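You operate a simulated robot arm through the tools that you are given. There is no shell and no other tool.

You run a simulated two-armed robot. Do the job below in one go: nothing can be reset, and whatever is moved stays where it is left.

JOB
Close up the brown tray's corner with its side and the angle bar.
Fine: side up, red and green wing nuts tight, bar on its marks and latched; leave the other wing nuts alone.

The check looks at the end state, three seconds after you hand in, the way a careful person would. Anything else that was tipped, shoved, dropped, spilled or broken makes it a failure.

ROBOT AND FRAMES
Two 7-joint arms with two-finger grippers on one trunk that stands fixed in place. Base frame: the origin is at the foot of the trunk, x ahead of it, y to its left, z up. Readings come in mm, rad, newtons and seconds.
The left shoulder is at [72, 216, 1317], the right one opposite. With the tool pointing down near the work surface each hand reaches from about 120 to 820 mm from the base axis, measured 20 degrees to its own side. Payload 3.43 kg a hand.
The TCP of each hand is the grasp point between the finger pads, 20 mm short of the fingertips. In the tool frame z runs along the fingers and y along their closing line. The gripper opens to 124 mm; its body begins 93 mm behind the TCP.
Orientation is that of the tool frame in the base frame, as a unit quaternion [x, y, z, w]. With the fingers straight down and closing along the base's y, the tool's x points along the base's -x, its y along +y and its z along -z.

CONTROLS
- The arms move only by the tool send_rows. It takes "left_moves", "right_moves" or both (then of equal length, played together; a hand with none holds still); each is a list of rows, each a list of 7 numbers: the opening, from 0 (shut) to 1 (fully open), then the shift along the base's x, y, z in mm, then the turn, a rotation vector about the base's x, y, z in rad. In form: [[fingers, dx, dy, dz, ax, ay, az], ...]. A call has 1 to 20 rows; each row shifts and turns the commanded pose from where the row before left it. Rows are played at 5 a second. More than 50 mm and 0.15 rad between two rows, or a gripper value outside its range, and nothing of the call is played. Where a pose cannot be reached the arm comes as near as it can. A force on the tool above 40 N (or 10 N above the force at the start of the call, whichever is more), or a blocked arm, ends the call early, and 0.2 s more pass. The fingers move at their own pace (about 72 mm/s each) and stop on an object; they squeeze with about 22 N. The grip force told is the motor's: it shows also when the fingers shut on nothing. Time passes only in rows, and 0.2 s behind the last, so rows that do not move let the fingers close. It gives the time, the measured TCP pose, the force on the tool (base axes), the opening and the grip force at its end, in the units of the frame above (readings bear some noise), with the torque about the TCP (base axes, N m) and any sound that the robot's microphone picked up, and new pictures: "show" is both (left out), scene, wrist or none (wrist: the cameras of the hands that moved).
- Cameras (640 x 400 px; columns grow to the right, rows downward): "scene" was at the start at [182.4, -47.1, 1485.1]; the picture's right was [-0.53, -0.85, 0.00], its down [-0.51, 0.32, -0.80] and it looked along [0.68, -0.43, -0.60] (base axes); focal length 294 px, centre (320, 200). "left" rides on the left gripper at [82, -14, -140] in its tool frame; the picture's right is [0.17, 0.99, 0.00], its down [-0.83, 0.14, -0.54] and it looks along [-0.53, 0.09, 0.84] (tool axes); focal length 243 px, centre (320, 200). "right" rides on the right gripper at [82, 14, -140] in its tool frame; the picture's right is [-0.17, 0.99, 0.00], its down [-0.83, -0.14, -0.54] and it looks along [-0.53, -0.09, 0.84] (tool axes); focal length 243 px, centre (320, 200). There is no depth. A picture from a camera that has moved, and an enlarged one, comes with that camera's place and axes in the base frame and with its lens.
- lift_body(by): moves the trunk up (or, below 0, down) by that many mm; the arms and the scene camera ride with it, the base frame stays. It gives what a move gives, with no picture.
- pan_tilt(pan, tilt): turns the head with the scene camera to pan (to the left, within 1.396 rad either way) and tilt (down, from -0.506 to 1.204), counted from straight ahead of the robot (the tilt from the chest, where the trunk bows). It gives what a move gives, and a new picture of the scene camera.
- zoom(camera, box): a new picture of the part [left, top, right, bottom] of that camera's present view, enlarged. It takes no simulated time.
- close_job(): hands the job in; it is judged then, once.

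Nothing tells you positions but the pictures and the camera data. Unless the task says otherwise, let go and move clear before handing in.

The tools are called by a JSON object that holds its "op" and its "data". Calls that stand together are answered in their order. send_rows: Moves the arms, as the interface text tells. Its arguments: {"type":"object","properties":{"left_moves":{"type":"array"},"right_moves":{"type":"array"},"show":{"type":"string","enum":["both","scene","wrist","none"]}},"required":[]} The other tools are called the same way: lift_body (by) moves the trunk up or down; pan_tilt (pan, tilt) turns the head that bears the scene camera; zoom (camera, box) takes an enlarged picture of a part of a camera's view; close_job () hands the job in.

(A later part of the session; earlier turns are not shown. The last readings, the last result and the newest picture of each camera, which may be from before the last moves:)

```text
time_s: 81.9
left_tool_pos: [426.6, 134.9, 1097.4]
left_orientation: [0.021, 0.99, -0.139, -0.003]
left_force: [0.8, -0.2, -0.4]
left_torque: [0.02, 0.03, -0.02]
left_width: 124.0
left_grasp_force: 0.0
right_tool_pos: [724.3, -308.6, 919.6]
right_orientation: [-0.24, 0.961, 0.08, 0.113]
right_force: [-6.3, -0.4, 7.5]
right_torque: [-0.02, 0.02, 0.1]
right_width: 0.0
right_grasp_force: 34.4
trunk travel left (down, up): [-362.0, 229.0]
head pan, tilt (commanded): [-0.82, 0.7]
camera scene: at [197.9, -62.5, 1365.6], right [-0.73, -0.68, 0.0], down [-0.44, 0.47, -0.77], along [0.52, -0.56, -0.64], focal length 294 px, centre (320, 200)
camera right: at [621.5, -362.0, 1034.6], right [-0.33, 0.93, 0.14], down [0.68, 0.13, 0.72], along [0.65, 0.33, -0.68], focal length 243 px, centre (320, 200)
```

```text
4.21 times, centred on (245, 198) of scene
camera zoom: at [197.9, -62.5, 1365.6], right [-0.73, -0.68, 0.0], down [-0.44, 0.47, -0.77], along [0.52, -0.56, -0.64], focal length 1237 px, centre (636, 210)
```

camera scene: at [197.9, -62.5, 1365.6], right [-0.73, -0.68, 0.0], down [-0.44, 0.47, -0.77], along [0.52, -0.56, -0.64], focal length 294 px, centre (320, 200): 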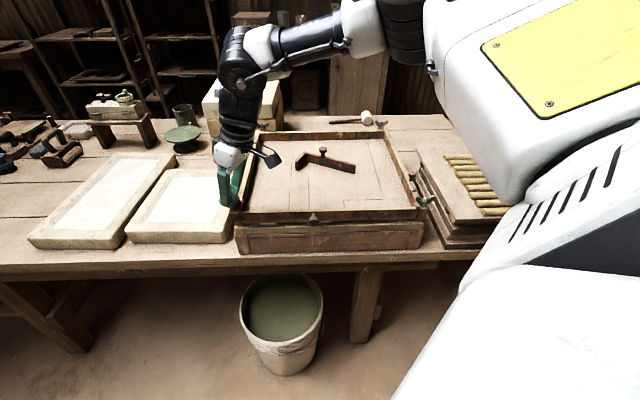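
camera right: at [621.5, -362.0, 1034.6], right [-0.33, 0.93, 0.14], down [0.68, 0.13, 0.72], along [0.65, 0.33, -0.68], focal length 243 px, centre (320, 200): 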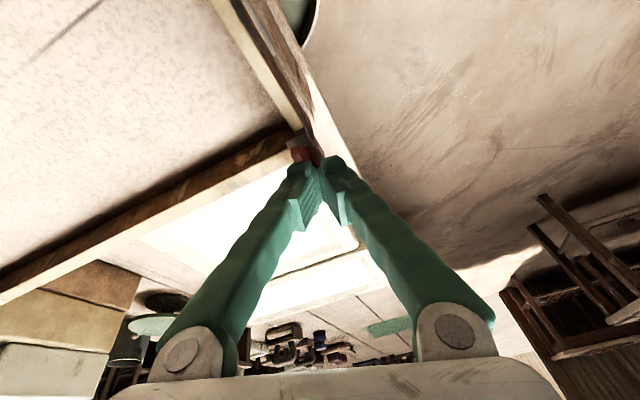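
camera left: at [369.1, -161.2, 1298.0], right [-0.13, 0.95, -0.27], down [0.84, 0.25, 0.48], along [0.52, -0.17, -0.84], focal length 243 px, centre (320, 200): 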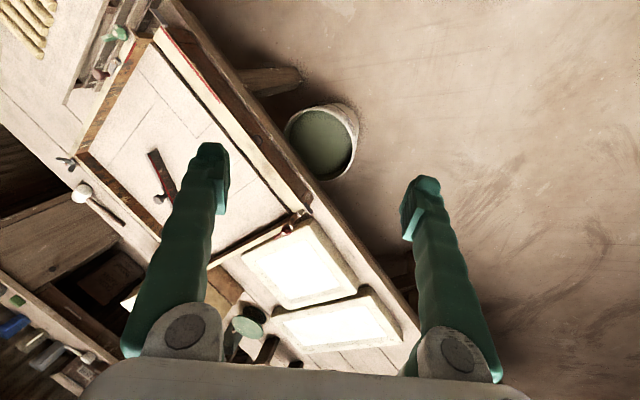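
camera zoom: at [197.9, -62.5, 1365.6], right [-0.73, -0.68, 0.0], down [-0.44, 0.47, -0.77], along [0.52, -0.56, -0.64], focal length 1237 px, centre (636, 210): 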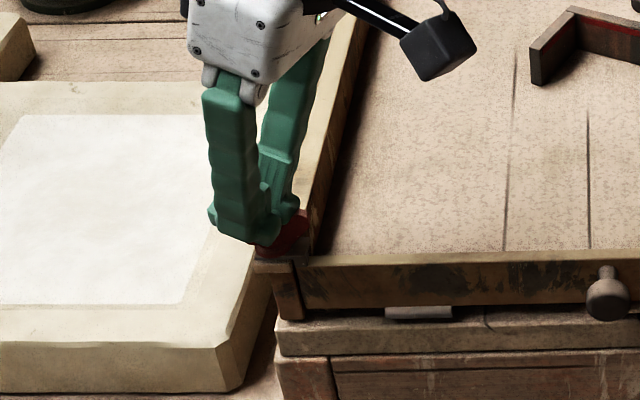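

The fingers slipped off the wings as the nut stopped following, probably near its tight point. I'll open, rise and look at the wings.

{"op": "send_rows", "data": {"right_moves": [[0.3, 0, 0, 5, 0, 0, 0], [0.4, 0, 0, 15, 0, 0, 0], [0.5, 0, 0, 15, 0, 0, 0]], "show": "both"}}

{"op": "zoom", "data": {"camera": "right", "box": [240, 100, 420, 240]}}

{"op": "zoom", "data": {"camera": "scene", "box": [205, 150, 285, 245]}}

```text
time_s: 82.7
left_tool_pos: [427.0, 135.6, 1096.7]
left_orientation: [0.021, 0.99, -0.138, -0.004]
left_force: [-0.2, 0.2, -0.5]
left_torque: [0.01, -0.03, 0.03]
left_width: 124.1
left_grasp_force: 0.0
right_tool_pos: [724.5, -309.9, 954.7]
right_orientation: [-0.24, 0.961, 0.08, 0.115]
right_force: [0.3, 0.3, 0.0]
right_torque: [-0.01, 0.01, 0.0]
right_width: 61.9
right_grasp_force: 0.1
trunk travel left (down, up): [-362.0, 229.0]
head pan, tilt (commanded): [-0.82, 0.7]
camera scene: at [199.3, -62.8, 1365.3], right [-0.73, -0.68, 0.0], down [-0.44, 0.47, -0.76], along [0.52, -0.56, -0.64], focal length 294 px, centre (320, 200)
camera right: at [622.6, -363.0, 1069.8], right [-0.33, 0.93, 0.14], down [0.68, 0.13, 0.72], along [0.65, 0.33, -0.68], focal length 243 px, centre (320, 200)
```

scene: 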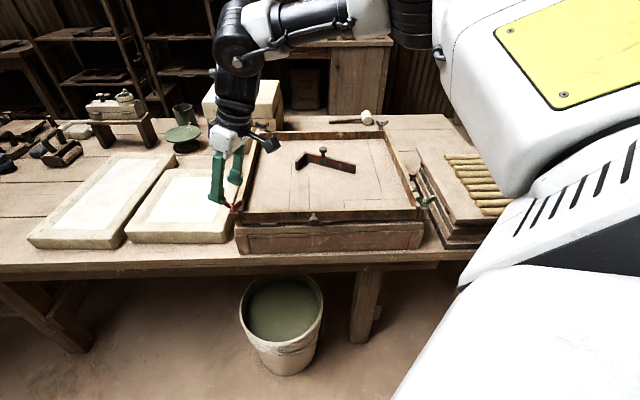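
right: 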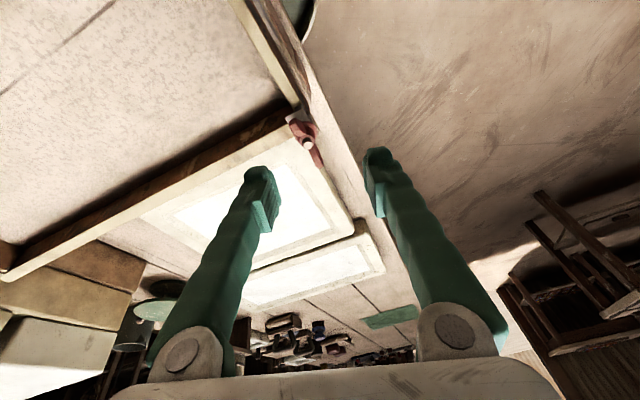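

```text
2.86 times, centred on (330, 170) of right
camera zoom: at [622.6, -363.0, 1069.8], right [-0.33, 0.93, 0.14], down [0.68, 0.13, 0.72], along [0.65, 0.33, -0.68], focal length 693 px, centre (291, 286)
```

zoom: 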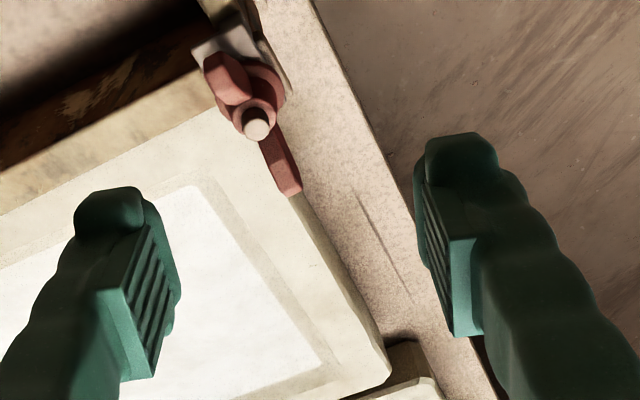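

```text
4.21 times, centred on (245, 198) of scene
camera zoom: at [199.3, -62.8, 1365.3], right [-0.73, -0.68, 0.0], down [-0.44, 0.47, -0.76], along [0.52, -0.56, -0.64], focal length 1237 px, centre (636, 210)
```

zoom: 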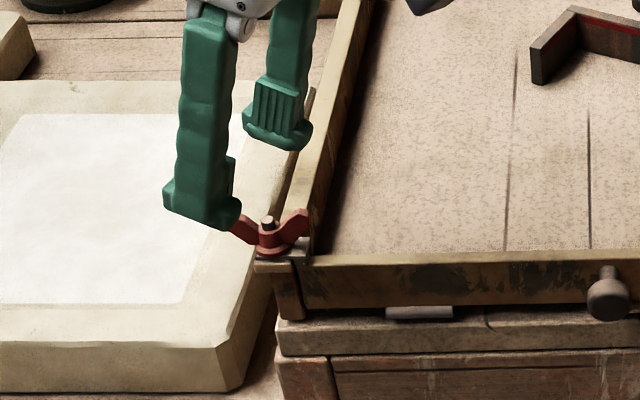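

The red nut has turned about 85° and sits down on its ear with the stud showing. To be sure it's tight I'll realign with the wings, grip lower and test with torque.

{"op": "send_rows", "data": {"right_moves": [[0.4, -2, -3, -5, -0.025, -0.0285, 0.131], [0.4, -2.3, -3.8, -10, -0.025, -0.0285, 0.131], [0.4, 0, 0, -10, 0, 0, 0], [0.4, 0, 0, -8, 0, 0, 0]], "show": "both"}}

{"op": "zoom", "data": {"camera": "right", "box": [240, 120, 420, 260]}}

{"op": "zoom", "data": {"camera": "scene", "box": [205, 150, 285, 245]}}

```text
time_s: 83.7
left_tool_pos: [426.6, 134.9, 1097.5]
left_orientation: [0.021, 0.99, -0.139, -0.004]
left_force: [0.7, -0.9, -0.4]
left_torque: [0.01, -0.01, 0.05]
left_width: 123.8
left_grasp_force: 0.2
right_tool_pos: [720.3, -316.3, 923.0]
right_orientation: [-0.369, 0.919, 0.063, 0.125]
right_force: [-0.1, 0.4, 0.5]
right_torque: [0.0, -0.02, 0.06]
right_width: 49.7
right_grasp_force: 0.0
trunk travel left (down, up): [-362.0, 229.0]
head pan, tilt (commanded): [-0.82, 0.7]
camera scene: at [199.2, -62.9, 1365.3], right [-0.73, -0.68, 0.0], down [-0.44, 0.47, -0.76], along [0.52, -0.56, -0.64], focal length 294 px, centre (320, 200)
camera right: at [628.3, -389.8, 1034.1], right [-0.57, 0.82, 0.07], down [0.58, 0.34, 0.74], along [0.59, 0.46, -0.67], focal length 243 px, centre (320, 200)
```

scene: 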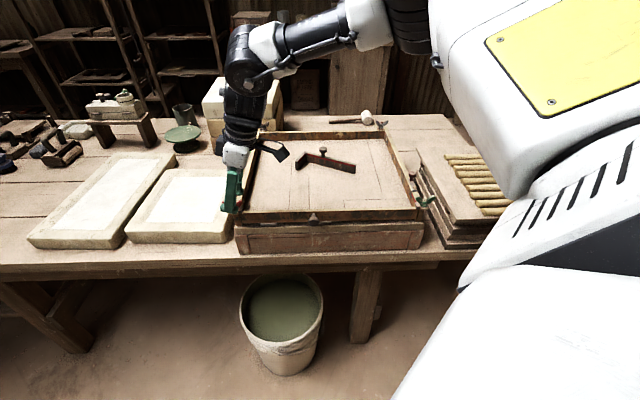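
right: 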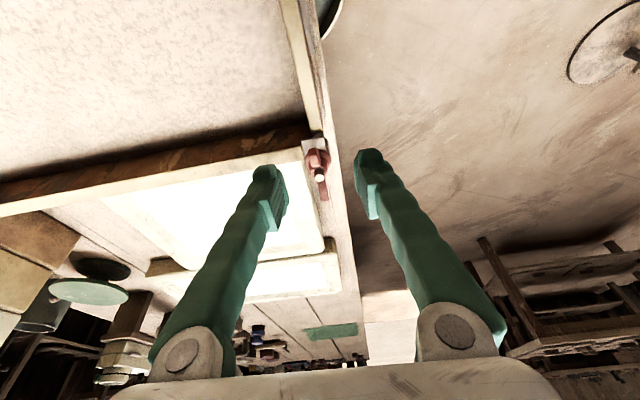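

```text
2.86 times, centred on (330, 190) of right
camera zoom: at [628.3, -389.8, 1034.1], right [-0.57, 0.82, 0.07], down [0.58, 0.34, 0.74], along [0.59, 0.46, -0.67], focal length 693 px, centre (291, 229)
```

zoom: 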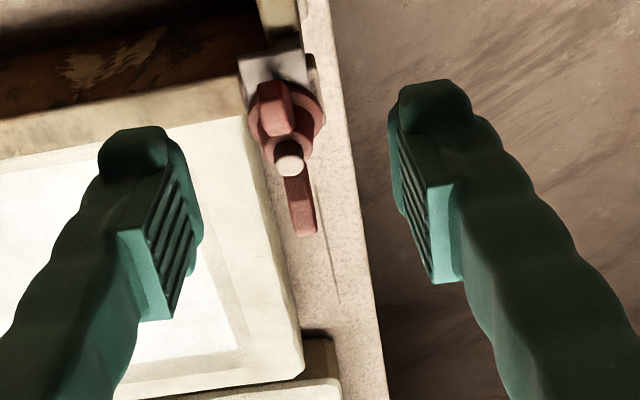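

```text
4.21 times, centred on (245, 198) of scene
camera zoom: at [199.2, -62.9, 1365.3], right [-0.73, -0.68, 0.0], down [-0.44, 0.47, -0.76], along [0.52, -0.56, -0.64], focal length 1237 px, centre (636, 210)
```

zoom: 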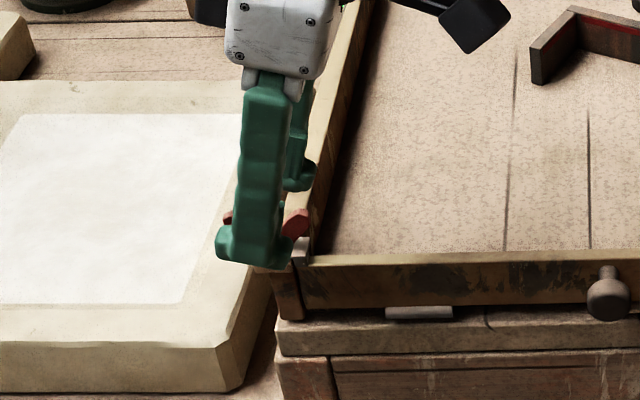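

Aligned. I'll lower 8 mm and grip.

{"op": "send_rows", "data": {"right_moves": [[0.4, 0, 0, -4, 0, 0, 0], [0.4, 0, 0, -4.5, 0, 0, 0], [0.15, 0, 0, 0, 0, 0, 0], [0, 0, 0, 0, 0, 0, 0], [0, 0, 0, 0, 0, 0, 0], [0, 0, 0, 0, 0, 0, 0]], "show": "wrist"}}

{"op": "zoom", "data": {"camera": "right", "box": [240, 120, 420, 260]}}

```text
time_s: 85.1
left_tool_pos: [426.3, 135.1, 1098.4]
left_orientation: [0.021, 0.99, -0.139, -0.005]
left_force: [0.4, 0.3, 0.5]
left_torque: [0.02, 0.02, 0.05]
left_width: 124.1
left_grasp_force: 0.0
right_tool_pos: [720.5, -316.1, 916.1]
right_orientation: [-0.369, 0.919, 0.065, 0.125]
right_force: [1.0, 0.5, 0.3]
right_torque: [0.06, -0.09, 0.02]
right_width: 5.9
right_grasp_force: 39.5
trunk travel left (down, up): [-362.0, 229.0]
head pan, tilt (commanded): [-0.82, 0.7]
camera right: at [629.0, -389.8, 1026.7], right [-0.57, 0.82, 0.07], down [0.58, 0.34, 0.74], along [0.59, 0.46, -0.66], focal length 243 px, centre (320, 200)
```

right: 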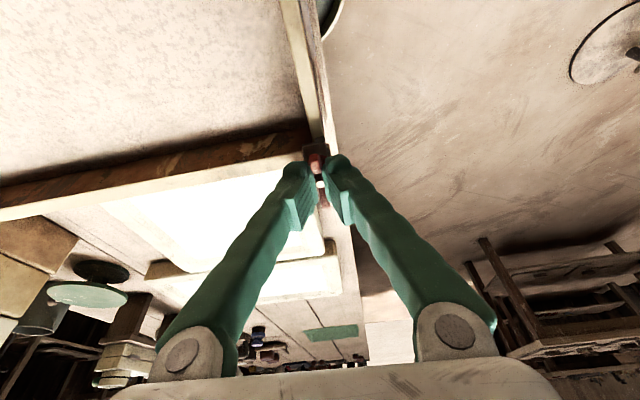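

```text
2.86 times, centred on (330, 190) of right
camera zoom: at [629.0, -389.8, 1026.7], right [-0.57, 0.82, 0.07], down [0.58, 0.34, 0.74], along [0.59, 0.46, -0.66], focal length 693 px, centre (291, 229)
```

zoom: 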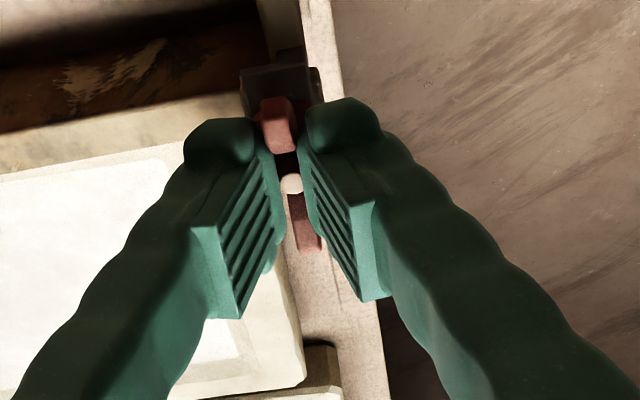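

A clean grip on the wings (5.9 mm). Now I'll twist clockwise and watch the torque.

{"op": "send_rows", "data": {"right_moves": [[0, 0, 0, 0, 0.02, 0.02, -0.1], [0, 0, 0, 0, 0.02, 0.02, -0.1]], "show": "wrist"}}

{"op": "zoom", "data": {"camera": "right", "box": [240, 120, 420, 260]}}

```text
time_s: 85.7
left_tool_pos: [427.3, 134.9, 1096.8]
left_orientation: [0.022, 0.99, -0.138, -0.003]
left_force: [0.2, 0.0, -0.5]
left_torque: [-0.03, -0.02, -0.02]
left_width: 124.1
left_grasp_force: 0.1
right_tool_pos: [721.5, -318.5, 915.4]
right_orientation: [-0.27, 0.952, 0.075, 0.121]
right_force: [1.4, -11.2, 11.1]
right_torque: [0.1, -0.32, 0.93]
right_width: 6.1
right_grasp_force: 39.6
trunk travel left (down, up): [-362.0, 229.0]
head pan, tilt (commanded): [-0.82, 0.7]
camera right: at [620.2, -376.3, 1028.6], right [-0.39, 0.91, 0.12], down [0.66, 0.18, 0.73], along [0.65, 0.36, -0.67], focal length 243 px, centre (320, 200)
```

right: 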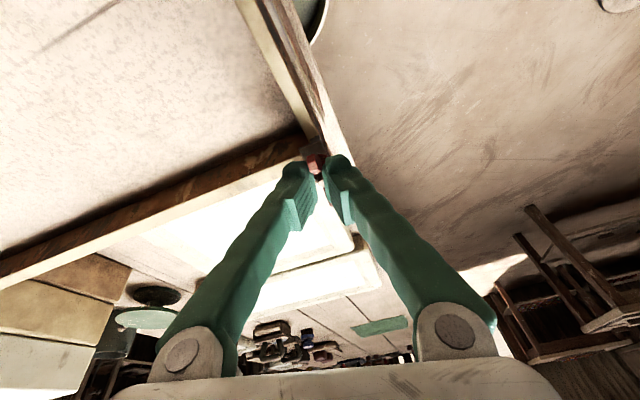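

```text
2.86 times, centred on (330, 190) of right
camera zoom: at [620.2, -376.3, 1028.6], right [-0.39, 0.91, 0.12], down [0.66, 0.18, 0.73], along [0.65, 0.36, -0.67], focal length 693 px, centre (291, 229)
```

zoom: 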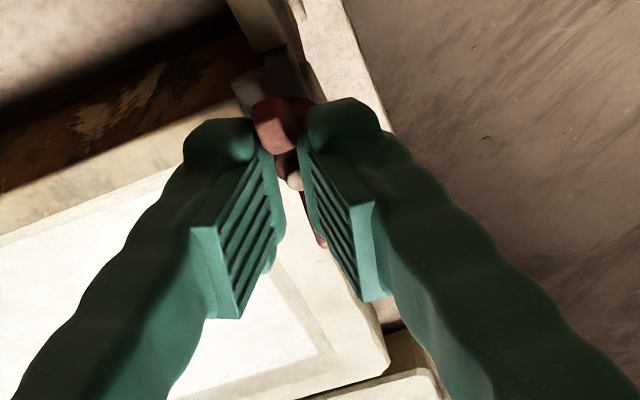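

Torque is at 0.93 N·m and rising. I'll twist a bit more.

{"op": "send_rows", "data": {"right_moves": [[0, 0, 1, 0, 0.02, 0.02, -0.1], [0, 0, 1, 0, 0.02, 0.02, -0.1]], "show": "wrist"}}

{"op": "zoom", "data": {"camera": "right", "box": [240, 120, 420, 260]}}

```text
time_s: 86.3
left_tool_pos: [424.6, 134.4, 1097.3]
left_orientation: [0.021, 0.99, -0.139, -0.005]
left_force: [0.1, 1.2, 0.2]
left_torque: [-0.03, -0.04, 0.03]
left_width: 124.1
left_grasp_force: 0.0
right_tool_pos: [723.2, -320.8, 916.3]
right_orientation: [-0.17, 0.975, 0.083, 0.116]
right_force: [-2.8, -14.7, 6.3]
right_torque: [0.23, -0.24, 0.37]
right_width: 5.8
right_grasp_force: 39.7
trunk travel left (down, up): [-362.0, 229.0]
head pan, tilt (commanded): [-0.82, 0.7]
stopped in row 2 (right hand): the force on the tool passed its limit at 42 N (the readings are from after the stop); the commanded pose is now the measured one
camera right: at [615.4, -361.2, 1031.4], right [-0.19, 0.97, 0.16], down [0.7, 0.02, 0.71], along [0.69, 0.25, -0.68], focal length 243 px, centre (320, 200)
```

right: 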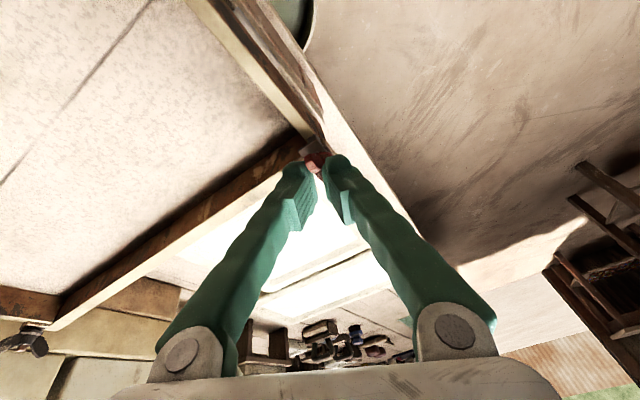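

```text
2.86 times, centred on (330, 190) of right
camera zoom: at [615.4, -361.2, 1031.4], right [-0.19, 0.97, 0.16], down [0.7, 0.02, 0.71], along [0.69, 0.25, -0.68], focal length 693 px, centre (291, 229)
```

zoom: 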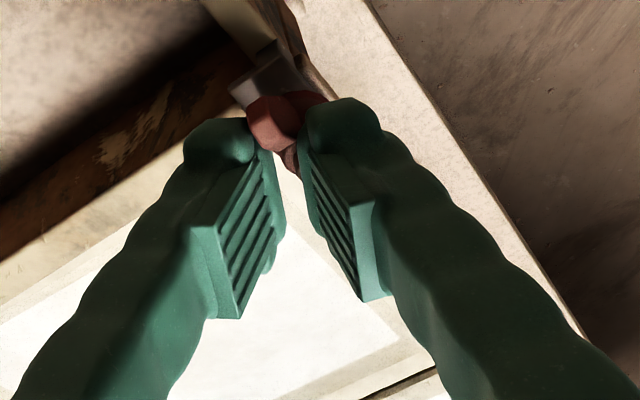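

The nut holds while the fingers slide, so it seems tight. I'll open, rise and compare the wing angle to before.

{"op": "send_rows", "data": {"right_moves": [[0.25, 0, 0, 0, 0, 0, 0], [0.4, 0, 2, 4, 0, 0, 0], [0.4, 0, 2, 15, 0, 0, 0], [0.5, -2, 2, 20, -0.02, -0.02, 0.1]], "show": "wrist"}}

{"op": "zoom", "data": {"camera": "right", "box": [240, 100, 420, 240]}}

{"op": "zoom", "data": {"camera": "scene", "box": [215, 180, 275, 245]}}

```text
time_s: 87.3
left_tool_pos: [427.4, 136.0, 1097.4]
left_orientation: [0.021, 0.99, -0.139, -0.004]
left_force: [0.3, 0.2, 0.3]
left_torque: [0.0, 0.02, 0.03]
left_width: 124.1
left_grasp_force: 0.1
right_tool_pos: [723.5, -311.6, 956.3]
right_orientation: [-0.222, 0.965, 0.078, 0.12]
right_force: [0.0, 0.6, 0.6]
right_torque: [-0.03, 0.0, 0.01]
right_width: 61.8
right_grasp_force: 0.0
trunk travel left (down, up): [-362.0, 229.0]
head pan, tilt (commanded): [-0.82, 0.7]
camera right: at [617.6, -361.9, 1069.5], right [-0.3, 0.94, 0.14], down [0.68, 0.11, 0.72], along [0.67, 0.31, -0.68], focal length 243 px, centre (320, 200)
```

right: 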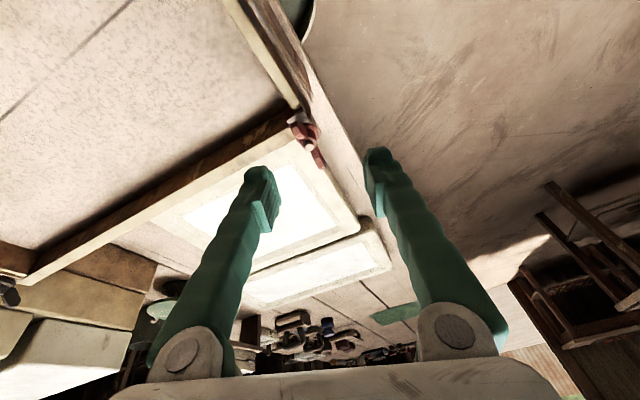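

```text
2.86 times, centred on (330, 170) of right
camera zoom: at [617.6, -361.9, 1069.5], right [-0.3, 0.94, 0.14], down [0.68, 0.11, 0.72], along [0.67, 0.31, -0.68], focal length 693 px, centre (291, 286)
```

zoom: 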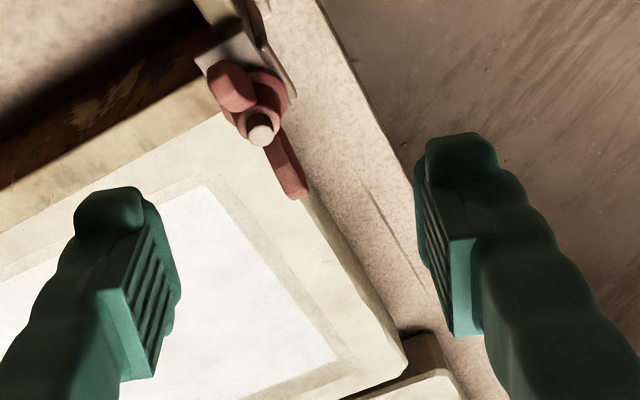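

```text
6.15 times, centred on (245, 212) of scene
camera zoom: at [199.5, -62.0, 1365.3], right [-0.73, -0.68, 0.0], down [-0.44, 0.47, -0.77], along [0.52, -0.56, -0.64], focal length 1808 px, centre (782, 123)
```

zoom: 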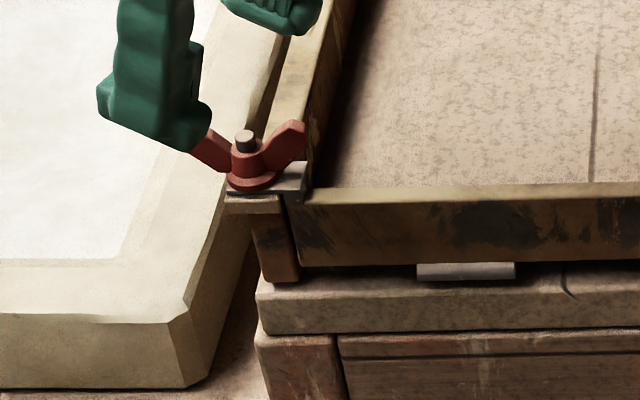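

The red wings didn't move (still at ~42°, like the green's ~45°), so both nuts are at their stops. Now the bar. Its knob is near (735,-653,~897) and it needs about +25° of turn, with its outer faces set on the marks and its outer corner at about (563,-574). I'll move the right hand toward the bar, leaning forward toward it.

{"op": "send_rows", "data": {"right_moves": [[0.5, -3.3, -39.4, 2, -0.0158, -0.0437, -0.1345], [0.5, -3.3, -39.4, 2, -0.0158, -0.0437, -0.1345], [0.5, -3.3, -39.4, 2, -0.0158, -0.0437, -0.1345], [0.5, -3.3, -39.4, 0, -0.0158, -0.0437, -0.1345]], "show": "both"}}

```text
time_s: 88.3
left_tool_pos: [427.1, 134.3, 1098.0]
left_orientation: [0.022, 0.99, -0.139, -0.003]
left_force: [0.0, -1.0, -0.2]
left_torque: [0.03, -0.04, -0.01]
left_width: 124.0
left_grasp_force: 0.0
right_tool_pos: [711.9, -467.5, 961.7]
right_orientation: [0.033, 0.977, -0.005, 0.213]
right_force: [-0.2, 0.6, 0.5]
right_torque: [0.0, -0.01, 0.0]
right_width: 62.0
right_grasp_force: 0.2
trunk travel left (down, up): [-362.0, 229.0]
head pan, tilt (commanded): [-0.82, 0.7]
camera scene: at [198.9, -63.6, 1365.4], right [-0.73, -0.68, 0.0], down [-0.44, 0.47, -0.76], along [0.52, -0.56, -0.64], focal length 294 px, centre (320, 200)
camera right: at [580.3, -445.9, 1054.4], right [0.22, 0.97, 0.07], down [0.52, -0.18, 0.83], along [0.83, -0.14, -0.55], focal length 243 px, centre (320, 200)
```

scene: 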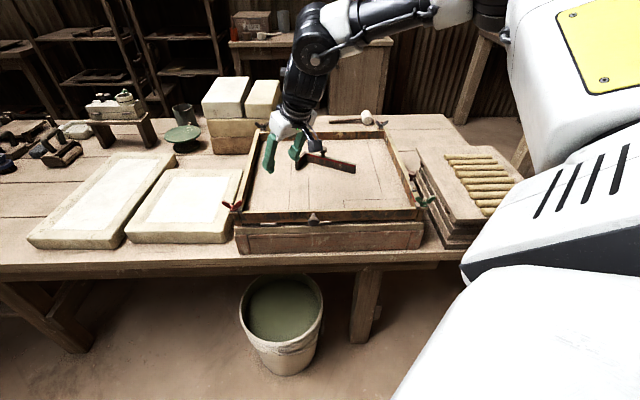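
right: 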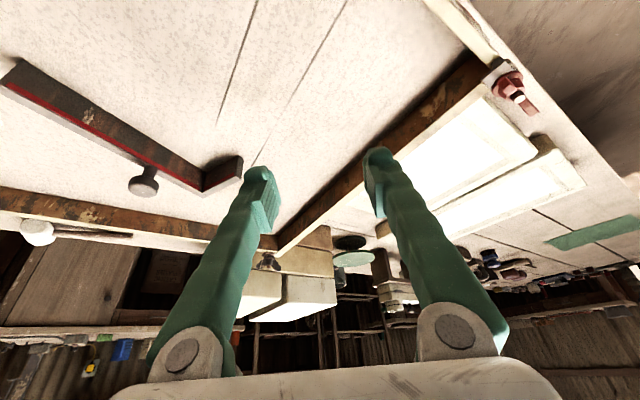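

No trouble so far, and the bar is in view. I'll continue with the remaining half of the move.

{"op": "send_rows", "data": {"right_moves": [[0.5, -3.3, -39.4, 0, -0.0158, -0.0437, -0.1345], [0.5, -3.3, -39.4, 0, -0.0158, -0.0437, -0.1345], [0.5, -3.3, -39.4, 0, -0.0158, -0.0437, -0.1345], [0.5, -3.3, -39.4, 0, -0.0158, -0.0437, -0.1345]], "show": "both"}}

```text
time_s: 89.3
left_tool_pos: [426.3, 133.9, 1096.5]
left_orientation: [0.022, 0.99, -0.139, -0.005]
left_force: [0.4, -0.5, 0.3]
left_torque: [0.03, 0.01, 0.0]
left_width: 124.0
left_grasp_force: 0.0
right_tool_pos: [692.8, -629.5, 959.6]
right_orientation: [0.286, 0.91, -0.089, 0.287]
right_force: [0.5, -0.5, -1.2]
right_torque: [0.01, -0.03, 0.02]
right_width: 62.0
right_grasp_force: 0.0
trunk travel left (down, up): [-362.0, 229.0]
head pan, tilt (commanded): [-0.82, 0.7]
camera scene: at [199.2, -63.7, 1365.3], right [-0.73, -0.68, 0.0], down [-0.44, 0.47, -0.76], along [0.52, -0.56, -0.64], focal length 294 px, centre (320, 200)
camera right: at [580.2, -533.9, 1026.1], right [0.68, 0.73, 0.1], down [0.22, -0.33, 0.92], along [0.7, -0.6, -0.39], focal length 243 px, centre (320, 200)
```

scene: 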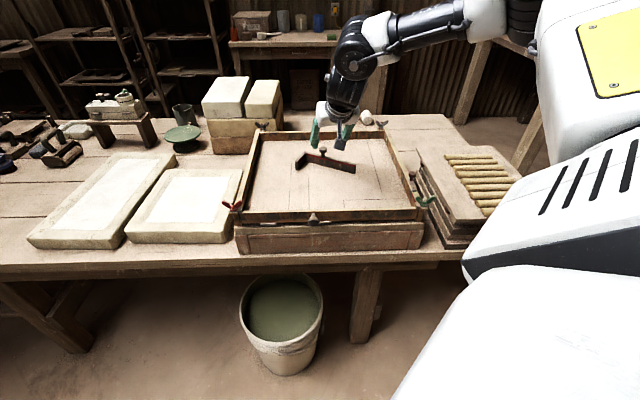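
right: 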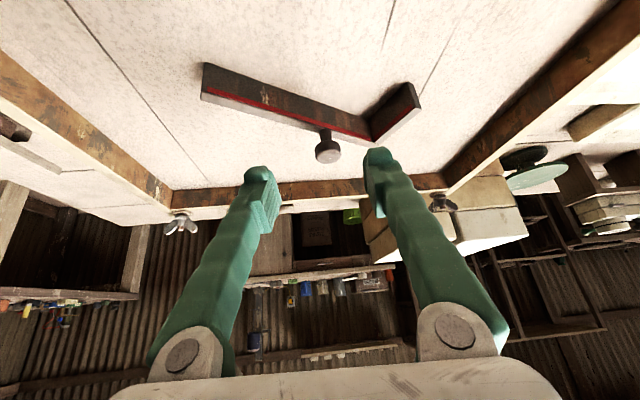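

The knob now lies right between the fingers, and the 35° lean is reachable. I'll zoom on the bar for exact positions.

{"op": "zoom", "data": {"camera": "right", "box": [190, 50, 430, 200]}}

{"op": "zoom", "data": {"camera": "scene", "box": [270, 120, 390, 215]}}

```text
2.67 times, centred on (310, 125) of right
camera zoom: at [580.2, -533.9, 1026.1], right [0.68, 0.73, 0.1], down [0.22, -0.33, 0.92], along [0.7, -0.6, -0.39], focal length 647 px, centre (347, 400)
```

zoom: 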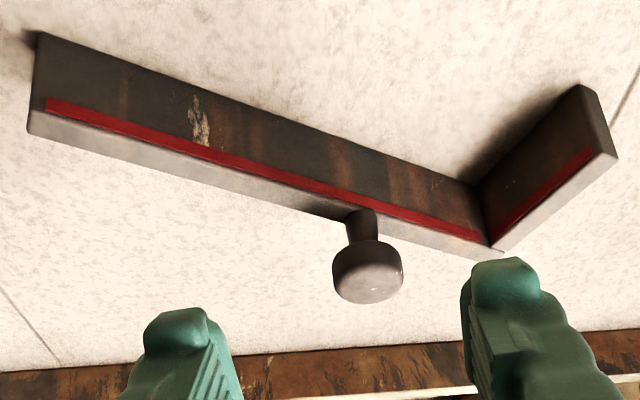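

```text
4.21 times, centred on (330, 168) of scene
camera zoom: at [199.2, -63.7, 1365.3], right [-0.73, -0.68, 0.0], down [-0.44, 0.47, -0.76], along [0.52, -0.56, -0.64], focal length 1237 px, centre (278, 337)
```

zoom: 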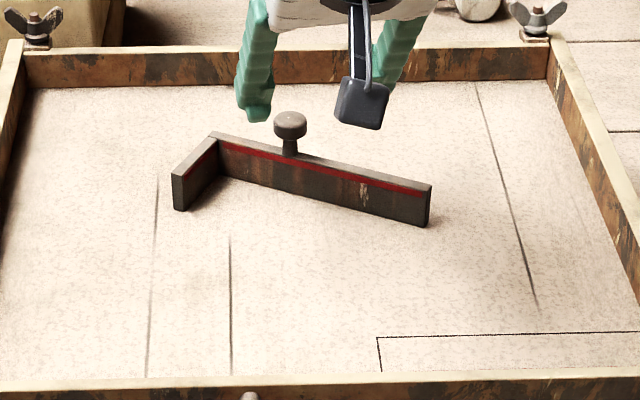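

The knob's head centre is at about (733,-649,898), 25 mm across, the bar's long leg points at about 198.5°, and the mark's corner is at (574.5,-562.5). I'll approach the knob along the tool axis, stopping just short.

{"op": "send_rows", "data": {"right_moves": [[0.45, 4.2, 5.6, 0, 0, 0, 0], [0.45, 14.5, -10, -24, 0, 0, 0], [0.45, 14.6, -10.1, -24.3, 0, 0, 0]], "show": "both"}}

{"op": "zoom", "data": {"camera": "right", "box": [220, 80, 420, 220]}}

{"op": "zoom", "data": {"camera": "scene", "box": [290, 120, 370, 185]}}

```text
time_s: 90.1
left_tool_pos: [427.6, 135.1, 1098.4]
left_orientation: [0.021, 0.99, -0.138, -0.005]
left_force: [-0.8, 0.2, 0.9]
left_torque: [-0.05, -0.01, 0.0]
left_width: 123.9
left_grasp_force: 0.1
right_tool_pos: [726.6, -642.7, 910.3]
right_orientation: [0.285, 0.91, -0.089, 0.286]
right_force: [0.0, 0.7, -0.4]
right_torque: [-0.05, 0.01, -0.02]
right_width: 56.0
right_grasp_force: 0.0
trunk travel left (down, up): [-362.0, 229.0]
head pan, tilt (commanded): [-0.82, 0.7]
camera scene: at [200.0, -63.0, 1365.2], right [-0.73, -0.68, 0.0], down [-0.44, 0.47, -0.76], along [0.52, -0.56, -0.64], focal length 294 px, centre (320, 200)
camera right: at [612.9, -546.7, 977.5], right [0.67, 0.73, 0.1], down [0.23, -0.33, 0.92], along [0.7, -0.6, -0.39], focal length 243 px, centre (320, 200)
```

scene: 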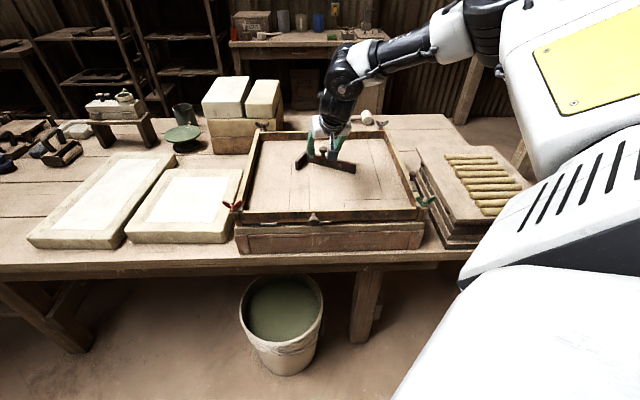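
right: 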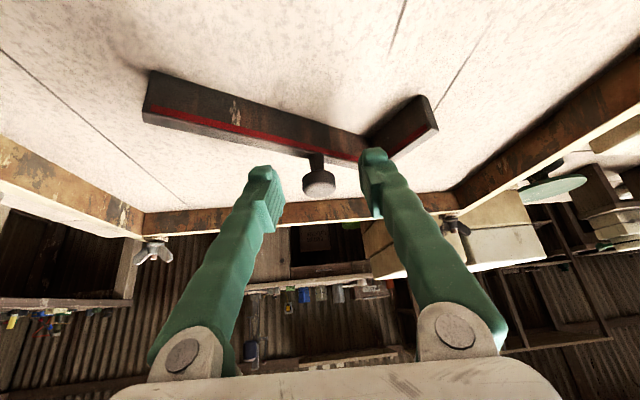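

```text
2.86 times, centred on (320, 150) of right
camera zoom: at [612.9, -546.7, 977.5], right [0.67, 0.73, 0.1], down [0.23, -0.33, 0.92], along [0.7, -0.6, -0.39], focal length 693 px, centre (320, 343)
```

zoom: 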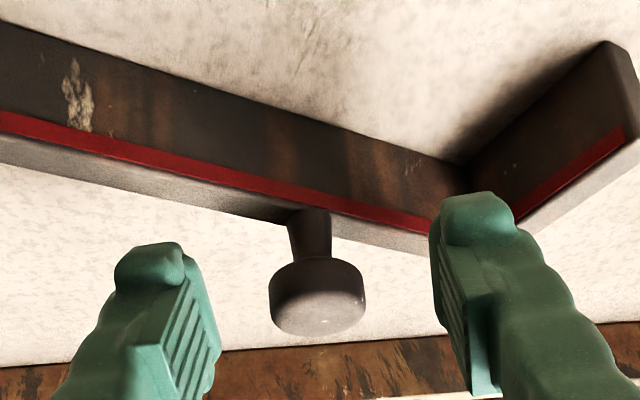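

```text
6.15 times, centred on (330, 152) of scene
camera zoom: at [200.0, -63.0, 1365.2], right [-0.73, -0.68, 0.0], down [-0.44, 0.47, -0.76], along [0.52, -0.56, -0.64], focal length 1808 px, centre (258, 492)
```

zoom: 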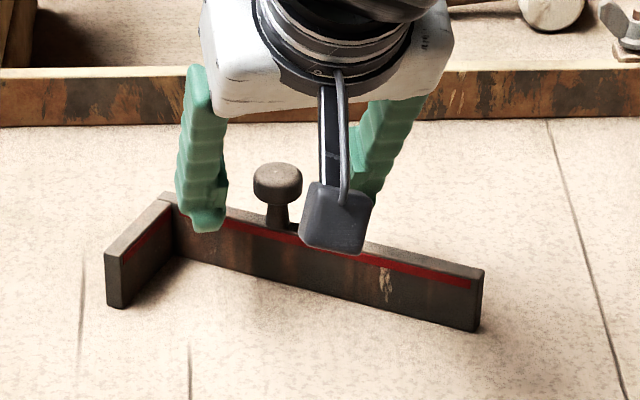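

The knob is well centred. I'll take the last 14 mm and close.

{"op": "send_rows", "data": {"right_moves": [[0.45, 3.4, -2.8, -6, 0, 0, 0], [0.45, 3.4, -2.8, -5.5, 0, 0, 0], [0.3, 0, 0, 0, 0, 0, 0], [0.15, 0, 0, 0, 0, 0, 0], [0, 0, 0, 0, 0, 0, 0], [0, 0, 0, 0, 0, 0, 0]], "show": "both"}}

{"op": "zoom", "data": {"camera": "right", "box": [220, 80, 420, 220]}}

{"op": "zoom", "data": {"camera": "scene", "box": [290, 120, 370, 185]}}

```text
time_s: 91.5
left_tool_pos: [426.6, 135.0, 1098.1]
left_orientation: [0.022, 0.99, -0.138, -0.005]
left_force: [-0.2, -0.3, 0.2]
left_torque: [-0.01, -0.03, -0.01]
left_width: 124.2
left_grasp_force: 0.0
right_tool_pos: [734.7, -648.3, 901.3]
right_orientation: [0.286, 0.91, -0.089, 0.287]
right_force: [-1.2, -1.1, 1.0]
right_torque: [-0.02, -0.02, -0.04]
right_width: 22.4
right_grasp_force: 22.8
trunk travel left (down, up): [-362.0, 229.0]
head pan, tilt (commanded): [-0.82, 0.7]
camera scene: at [199.0, -62.9, 1365.4], right [-0.73, -0.68, 0.0], down [-0.44, 0.47, -0.77], along [0.52, -0.56, -0.64], focal length 294 px, centre (320, 200)
camera right: at [620.7, -552.2, 968.7], right [0.67, 0.73, 0.1], down [0.22, -0.33, 0.92], along [0.7, -0.6, -0.39], focal length 243 px, centre (320, 200)
```

scene: 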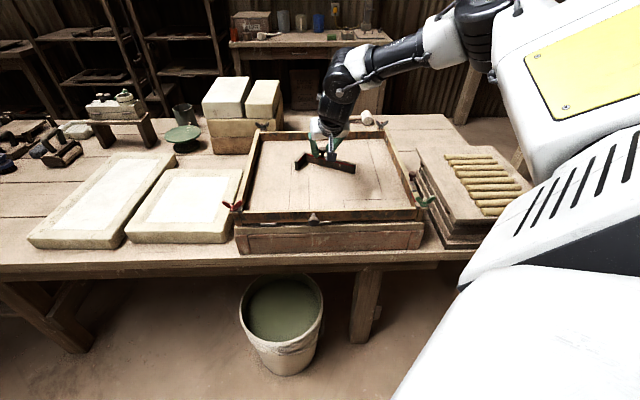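
right: 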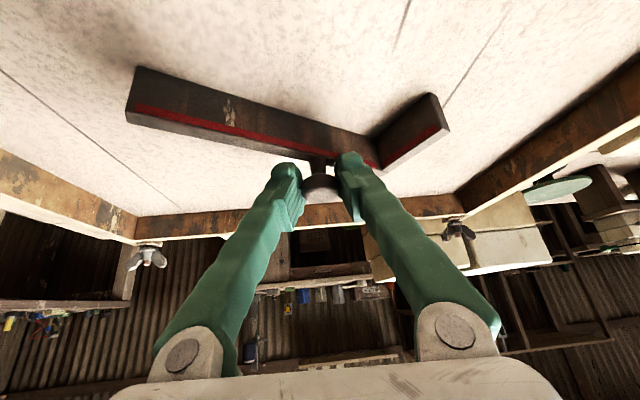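

```text
2.86 times, centred on (320, 150) of right
camera zoom: at [620.7, -552.2, 968.7], right [0.67, 0.73, 0.1], down [0.22, -0.33, 0.92], along [0.7, -0.6, -0.39], focal length 693 px, centre (320, 343)
```

zoom: 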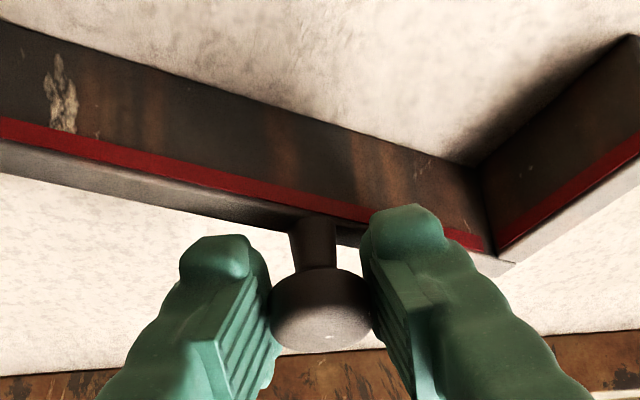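

```text
6.15 times, centred on (330, 152) of scene
camera zoom: at [199.0, -62.9, 1365.4], right [-0.73, -0.68, 0.0], down [-0.44, 0.47, -0.77], along [0.52, -0.56, -0.64], focal length 1808 px, centre (258, 492)
```

zoom: 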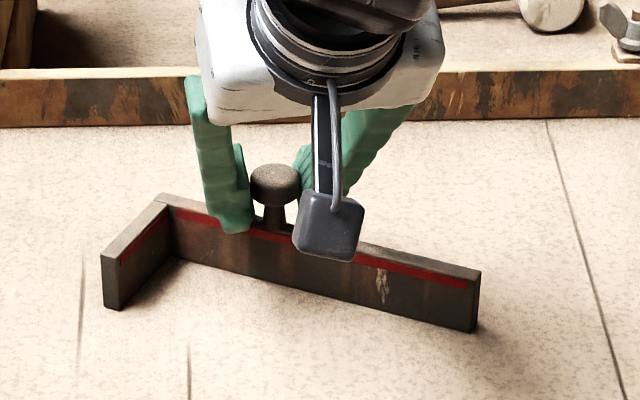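

The knob is gripped at 22.4 mm. I'll lift a few millimetres and check that the bar hangs level.

{"op": "send_rows", "data": {"right_moves": [[0, 0, 0, 4, 0, 0, 0], [0, 0, 0, 6, 0, 0, 0], [0, 0, 0, 8, 0, 0, 0]], "show": "both"}}

{"op": "zoom", "data": {"camera": "right", "box": [120, 30, 460, 230]}}

{"op": "zoom", "data": {"camera": "scene", "box": [290, 120, 370, 185]}}

```text
time_s: 92.3
left_tool_pos: [426.7, 135.4, 1097.9]
left_orientation: [0.022, 0.99, -0.139, -0.005]
left_force: [0.1, -0.7, -0.1]
left_torque: [-0.01, 0.01, -0.05]
left_width: 124.1
left_grasp_force: 0.0
right_tool_pos: [734.6, -647.9, 918.5]
right_orientation: [0.285, 0.911, -0.089, 0.286]
right_force: [0.2, -0.4, -5.4]
right_torque: [-0.03, 0.0, -0.03]
right_width: 22.3
right_grasp_force: 21.7
trunk travel left (down, up): [-362.0, 229.0]
head pan, tilt (commanded): [-0.82, 0.7]
camera scene: at [199.7, -63.3, 1365.2], right [-0.73, -0.68, 0.0], down [-0.44, 0.47, -0.76], along [0.52, -0.56, -0.64], focal length 294 px, centre (320, 200)
camera right: at [621.7, -552.7, 986.0], right [0.67, 0.73, 0.1], down [0.23, -0.33, 0.92], along [0.7, -0.6, -0.39], focal length 243 px, centre (320, 200)
```

scene: 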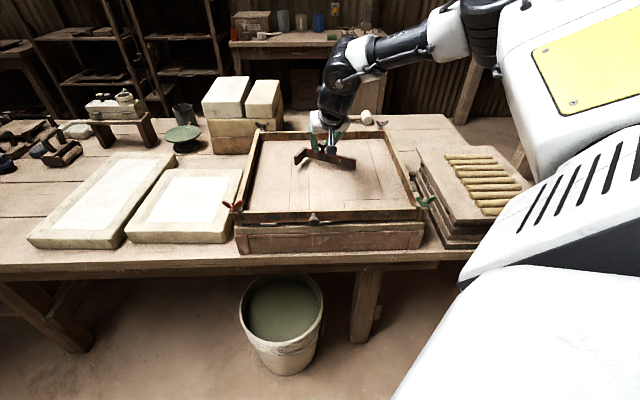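
right: 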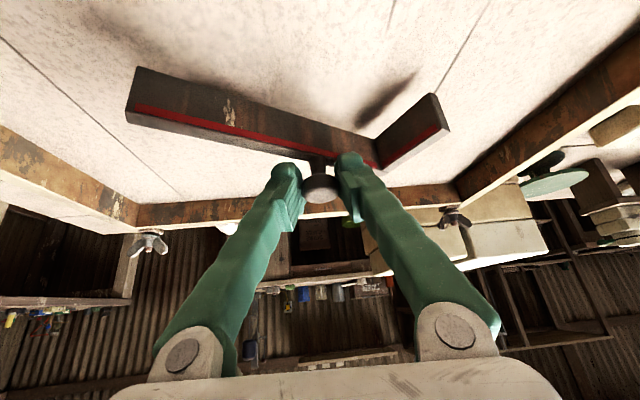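

```text
1.88 times, centred on (290, 130) of right
camera zoom: at [621.7, -552.7, 986.0], right [0.67, 0.73, 0.1], down [0.23, -0.33, 0.92], along [0.7, -0.6, -0.39], focal length 457 px, centre (376, 332)
```

zoom: 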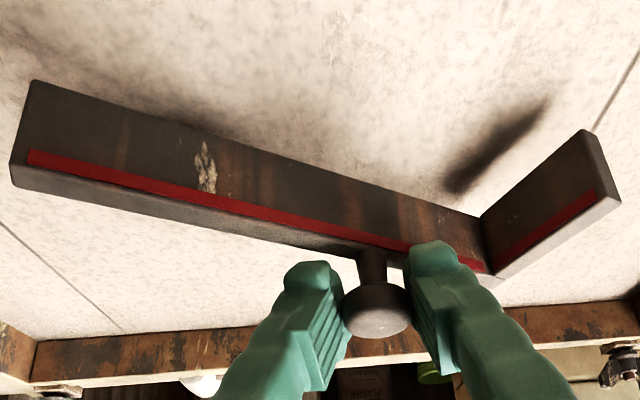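

```text
6.15 times, centred on (330, 152) of scene
camera zoom: at [199.7, -63.3, 1365.2], right [-0.73, -0.68, 0.0], down [-0.44, 0.47, -0.76], along [0.52, -0.56, -0.64], focal length 1808 px, centre (258, 492)
```

zoom: 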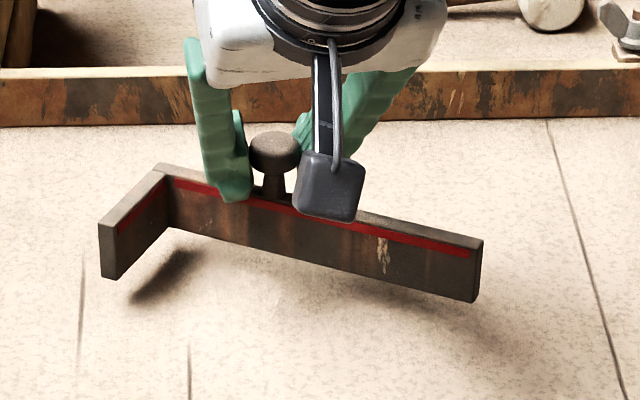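

The bar hangs level, weighing about 5.4 N. I'll raise it above wall height, then carry it toward the marks while turning it +27°.

{"op": "send_rows", "data": {"right_moves": [[0, 0, 0, 25, 0, 0, 0], [0, -20, 4, 4, 0, 0, 0.045], [0, -36, 7, 0, 0, 0, 0.08], [0, -36, 7, 0, 0, 0, 0.08], [0, -36, 7, 0, 0, 0, 0.08]], "show": "both"}}

```text
time_s: 93.5
left_tool_pos: [425.8, 134.6, 1098.3]
left_orientation: [0.021, 0.99, -0.138, -0.004]
left_force: [-0.1, -0.4, 0.1]
left_torque: [0.02, -0.04, 0.01]
left_width: 123.8
left_grasp_force: 0.0
right_tool_pos: [604.7, -623.3, 949.0]
right_orientation: [0.152, 0.941, -0.046, 0.299]
right_force: [-0.2, -0.5, -5.0]
right_torque: [-0.02, 0.0, 0.02]
right_width: 22.3
right_grasp_force: 22.0
trunk travel left (down, up): [-362.0, 229.0]
head pan, tilt (commanded): [-0.82, 0.7]
camera scene: at [197.9, -64.2, 1365.5], right [-0.73, -0.68, 0.0], down [-0.44, 0.47, -0.76], along [0.52, -0.56, -0.64], focal length 294 px, centre (320, 200)
camera right: at [469.0, -563.7, 1016.0], right [0.44, 0.89, 0.1], down [0.31, -0.25, 0.92], along [0.84, -0.37, -0.38], focal length 243 px, centre (320, 200)
```

scene: 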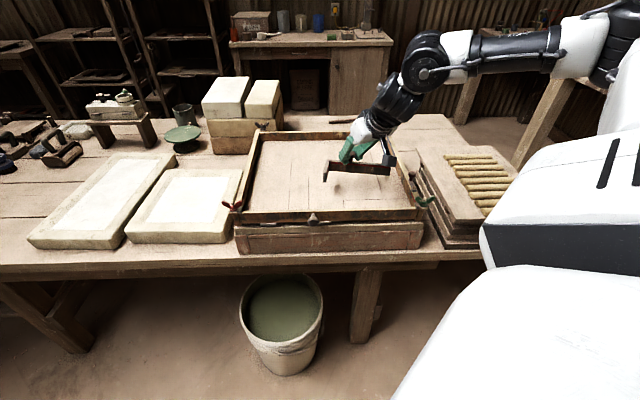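
right: 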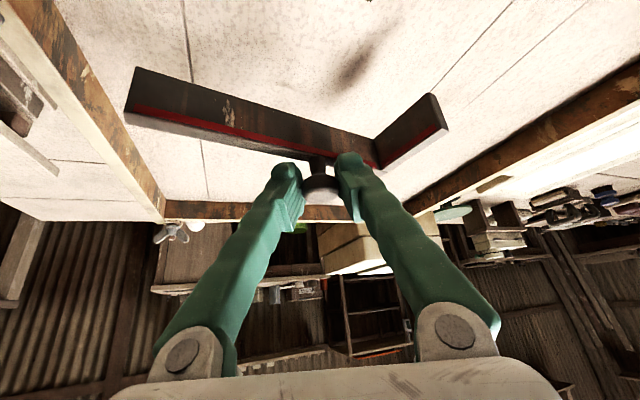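

The transfer goes well. I'll continue to just short of the marks, keeping about 8 mm clearance from the right wall.

{"op": "send_rows", "data": {"right_moves": [[0, -25.8, 6.8, 0, 0, 0, 0.062], [0, -25.8, 6.8, 0, 0, 0, 0.062], [0, -25.8, 6.9, 0, 0, 0, 0.062]], "show": "both"}}

{"op": "zoom", "data": {"camera": "scene", "box": [300, 130, 440, 225]}}

{"op": "zoom", "data": {"camera": "right", "box": [0, 0, 460, 240]}}

```text
time_s: 94.3
left_tool_pos: [425.7, 134.8, 1098.2]
left_orientation: [0.021, 0.99, -0.138, -0.004]
left_force: [0.4, 0.2, 0.1]
left_torque: [0.0, 0.01, 0.0]
left_width: 124.1
left_grasp_force: 0.2
right_tool_pos: [528.5, -601.8, 948.2]
right_orientation: [0.064, 0.952, -0.019, 0.3]
right_force: [0.0, 0.4, -4.5]
right_torque: [0.0, -0.01, 0.01]
right_width: 19.3
right_grasp_force: 22.7
trunk travel left (down, up): [-362.0, 229.0]
head pan, tilt (commanded): [-0.82, 0.7]
camera scene: at [199.3, -63.3, 1365.3], right [-0.73, -0.68, 0.0], down [-0.44, 0.47, -0.76], along [0.52, -0.56, -0.64], focal length 294 px, centre (320, 200)
camera right: at [385.9, -567.8, 1015.1], right [0.27, 0.96, 0.1], down [0.35, -0.19, 0.92], along [0.9, -0.21, -0.38], focal length 243 px, centre (320, 200)
```

scene: 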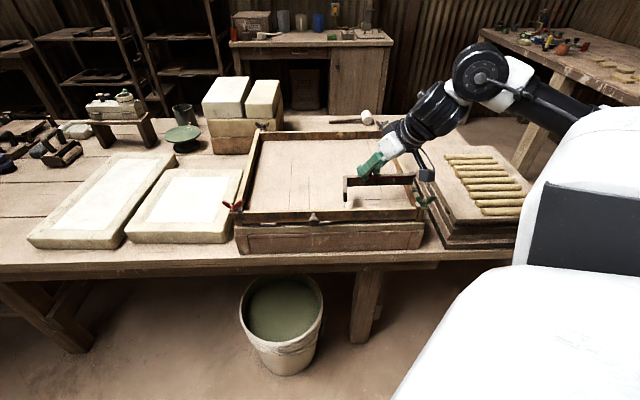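
right: 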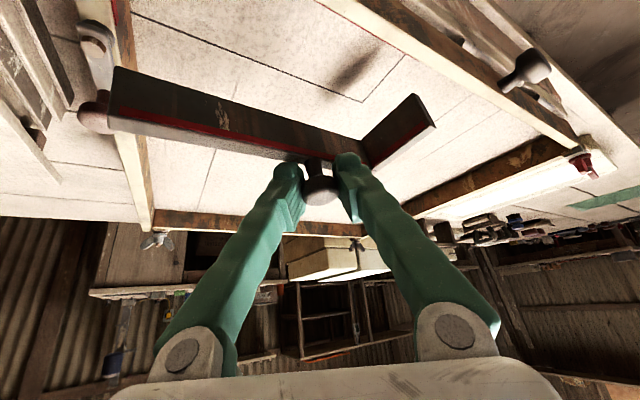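

```text
4.21 times, centred on (370, 178) of scene
camera zoom: at [199.3, -63.3, 1365.3], right [-0.73, -0.68, 0.0], down [-0.44, 0.47, -0.76], along [0.52, -0.56, -0.64], focal length 1237 px, centre (110, 295)
```

zoom: 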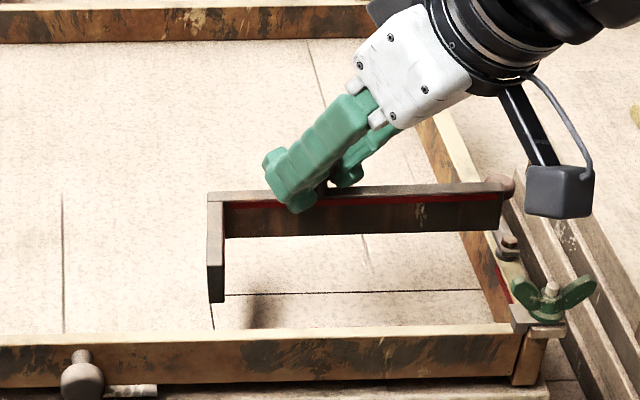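

```text
1.39 times, centred on (230, 120) of right
camera zoom: at [385.9, -567.8, 1015.1], right [0.27, 0.96, 0.1], down [0.35, -0.19, 0.92], along [0.9, -0.21, -0.38], focal length 338 px, centre (445, 311)
```

zoom: 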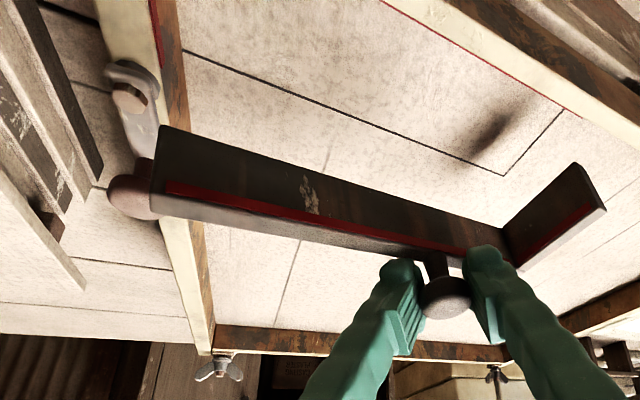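

The bar is over the marks, about 45 mm above the floor, and the grip width shifted slightly. I'll check closely that it's still level and at what yaw before lowering.

{"op": "zoom", "data": {"camera": "scene", "box": [335, 165, 425, 215]}}

{"op": "zoom", "data": {"camera": "right", "box": [90, 40, 300, 180]}}

{"op": "zoom", "data": {"camera": "right", "box": [270, 60, 480, 200]}}

```text
7.11 times, centred on (380, 190) of scene
camera zoom: at [199.3, -63.3, 1365.3], right [-0.73, -0.68, 0.0], down [-0.44, 0.47, -0.76], along [0.52, -0.56, -0.64], focal length 2089 px, centre (-107, 271)
```

zoom: 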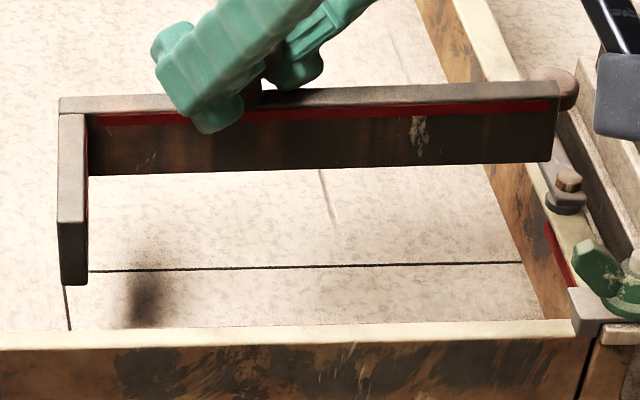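

```text
2.86 times, centred on (195, 110) of right
camera zoom: at [385.9, -567.8, 1015.1], right [0.27, 0.96, 0.1], down [0.35, -0.19, 0.92], along [0.9, -0.21, -0.38], focal length 693 px, centre (677, 457)
```

zoom: 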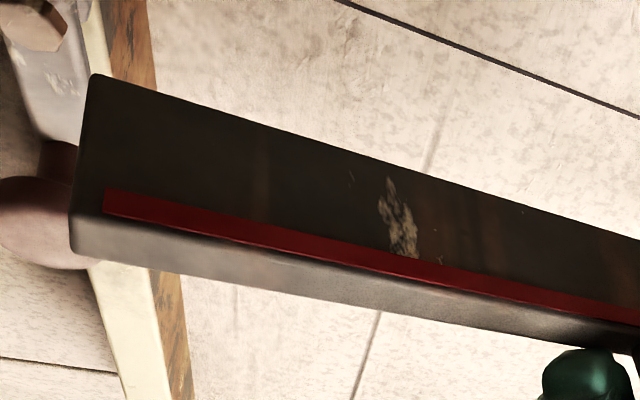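

```text
2.86 times, centred on (375, 130) of right
camera zoom: at [385.9, -567.8, 1015.1], right [0.27, 0.96, 0.1], down [0.35, -0.19, 0.92], along [0.9, -0.21, -0.38], focal length 693 px, centre (163, 400)
```

zoom: 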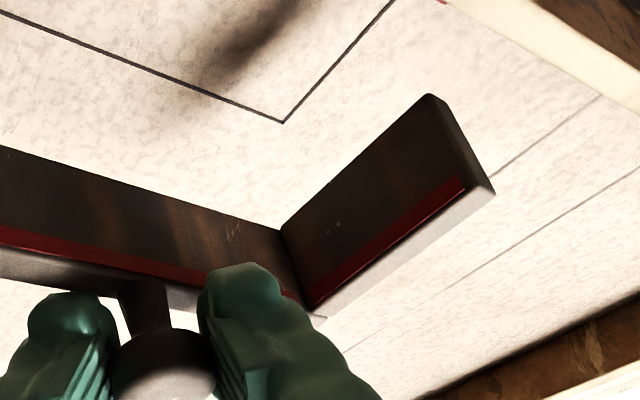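

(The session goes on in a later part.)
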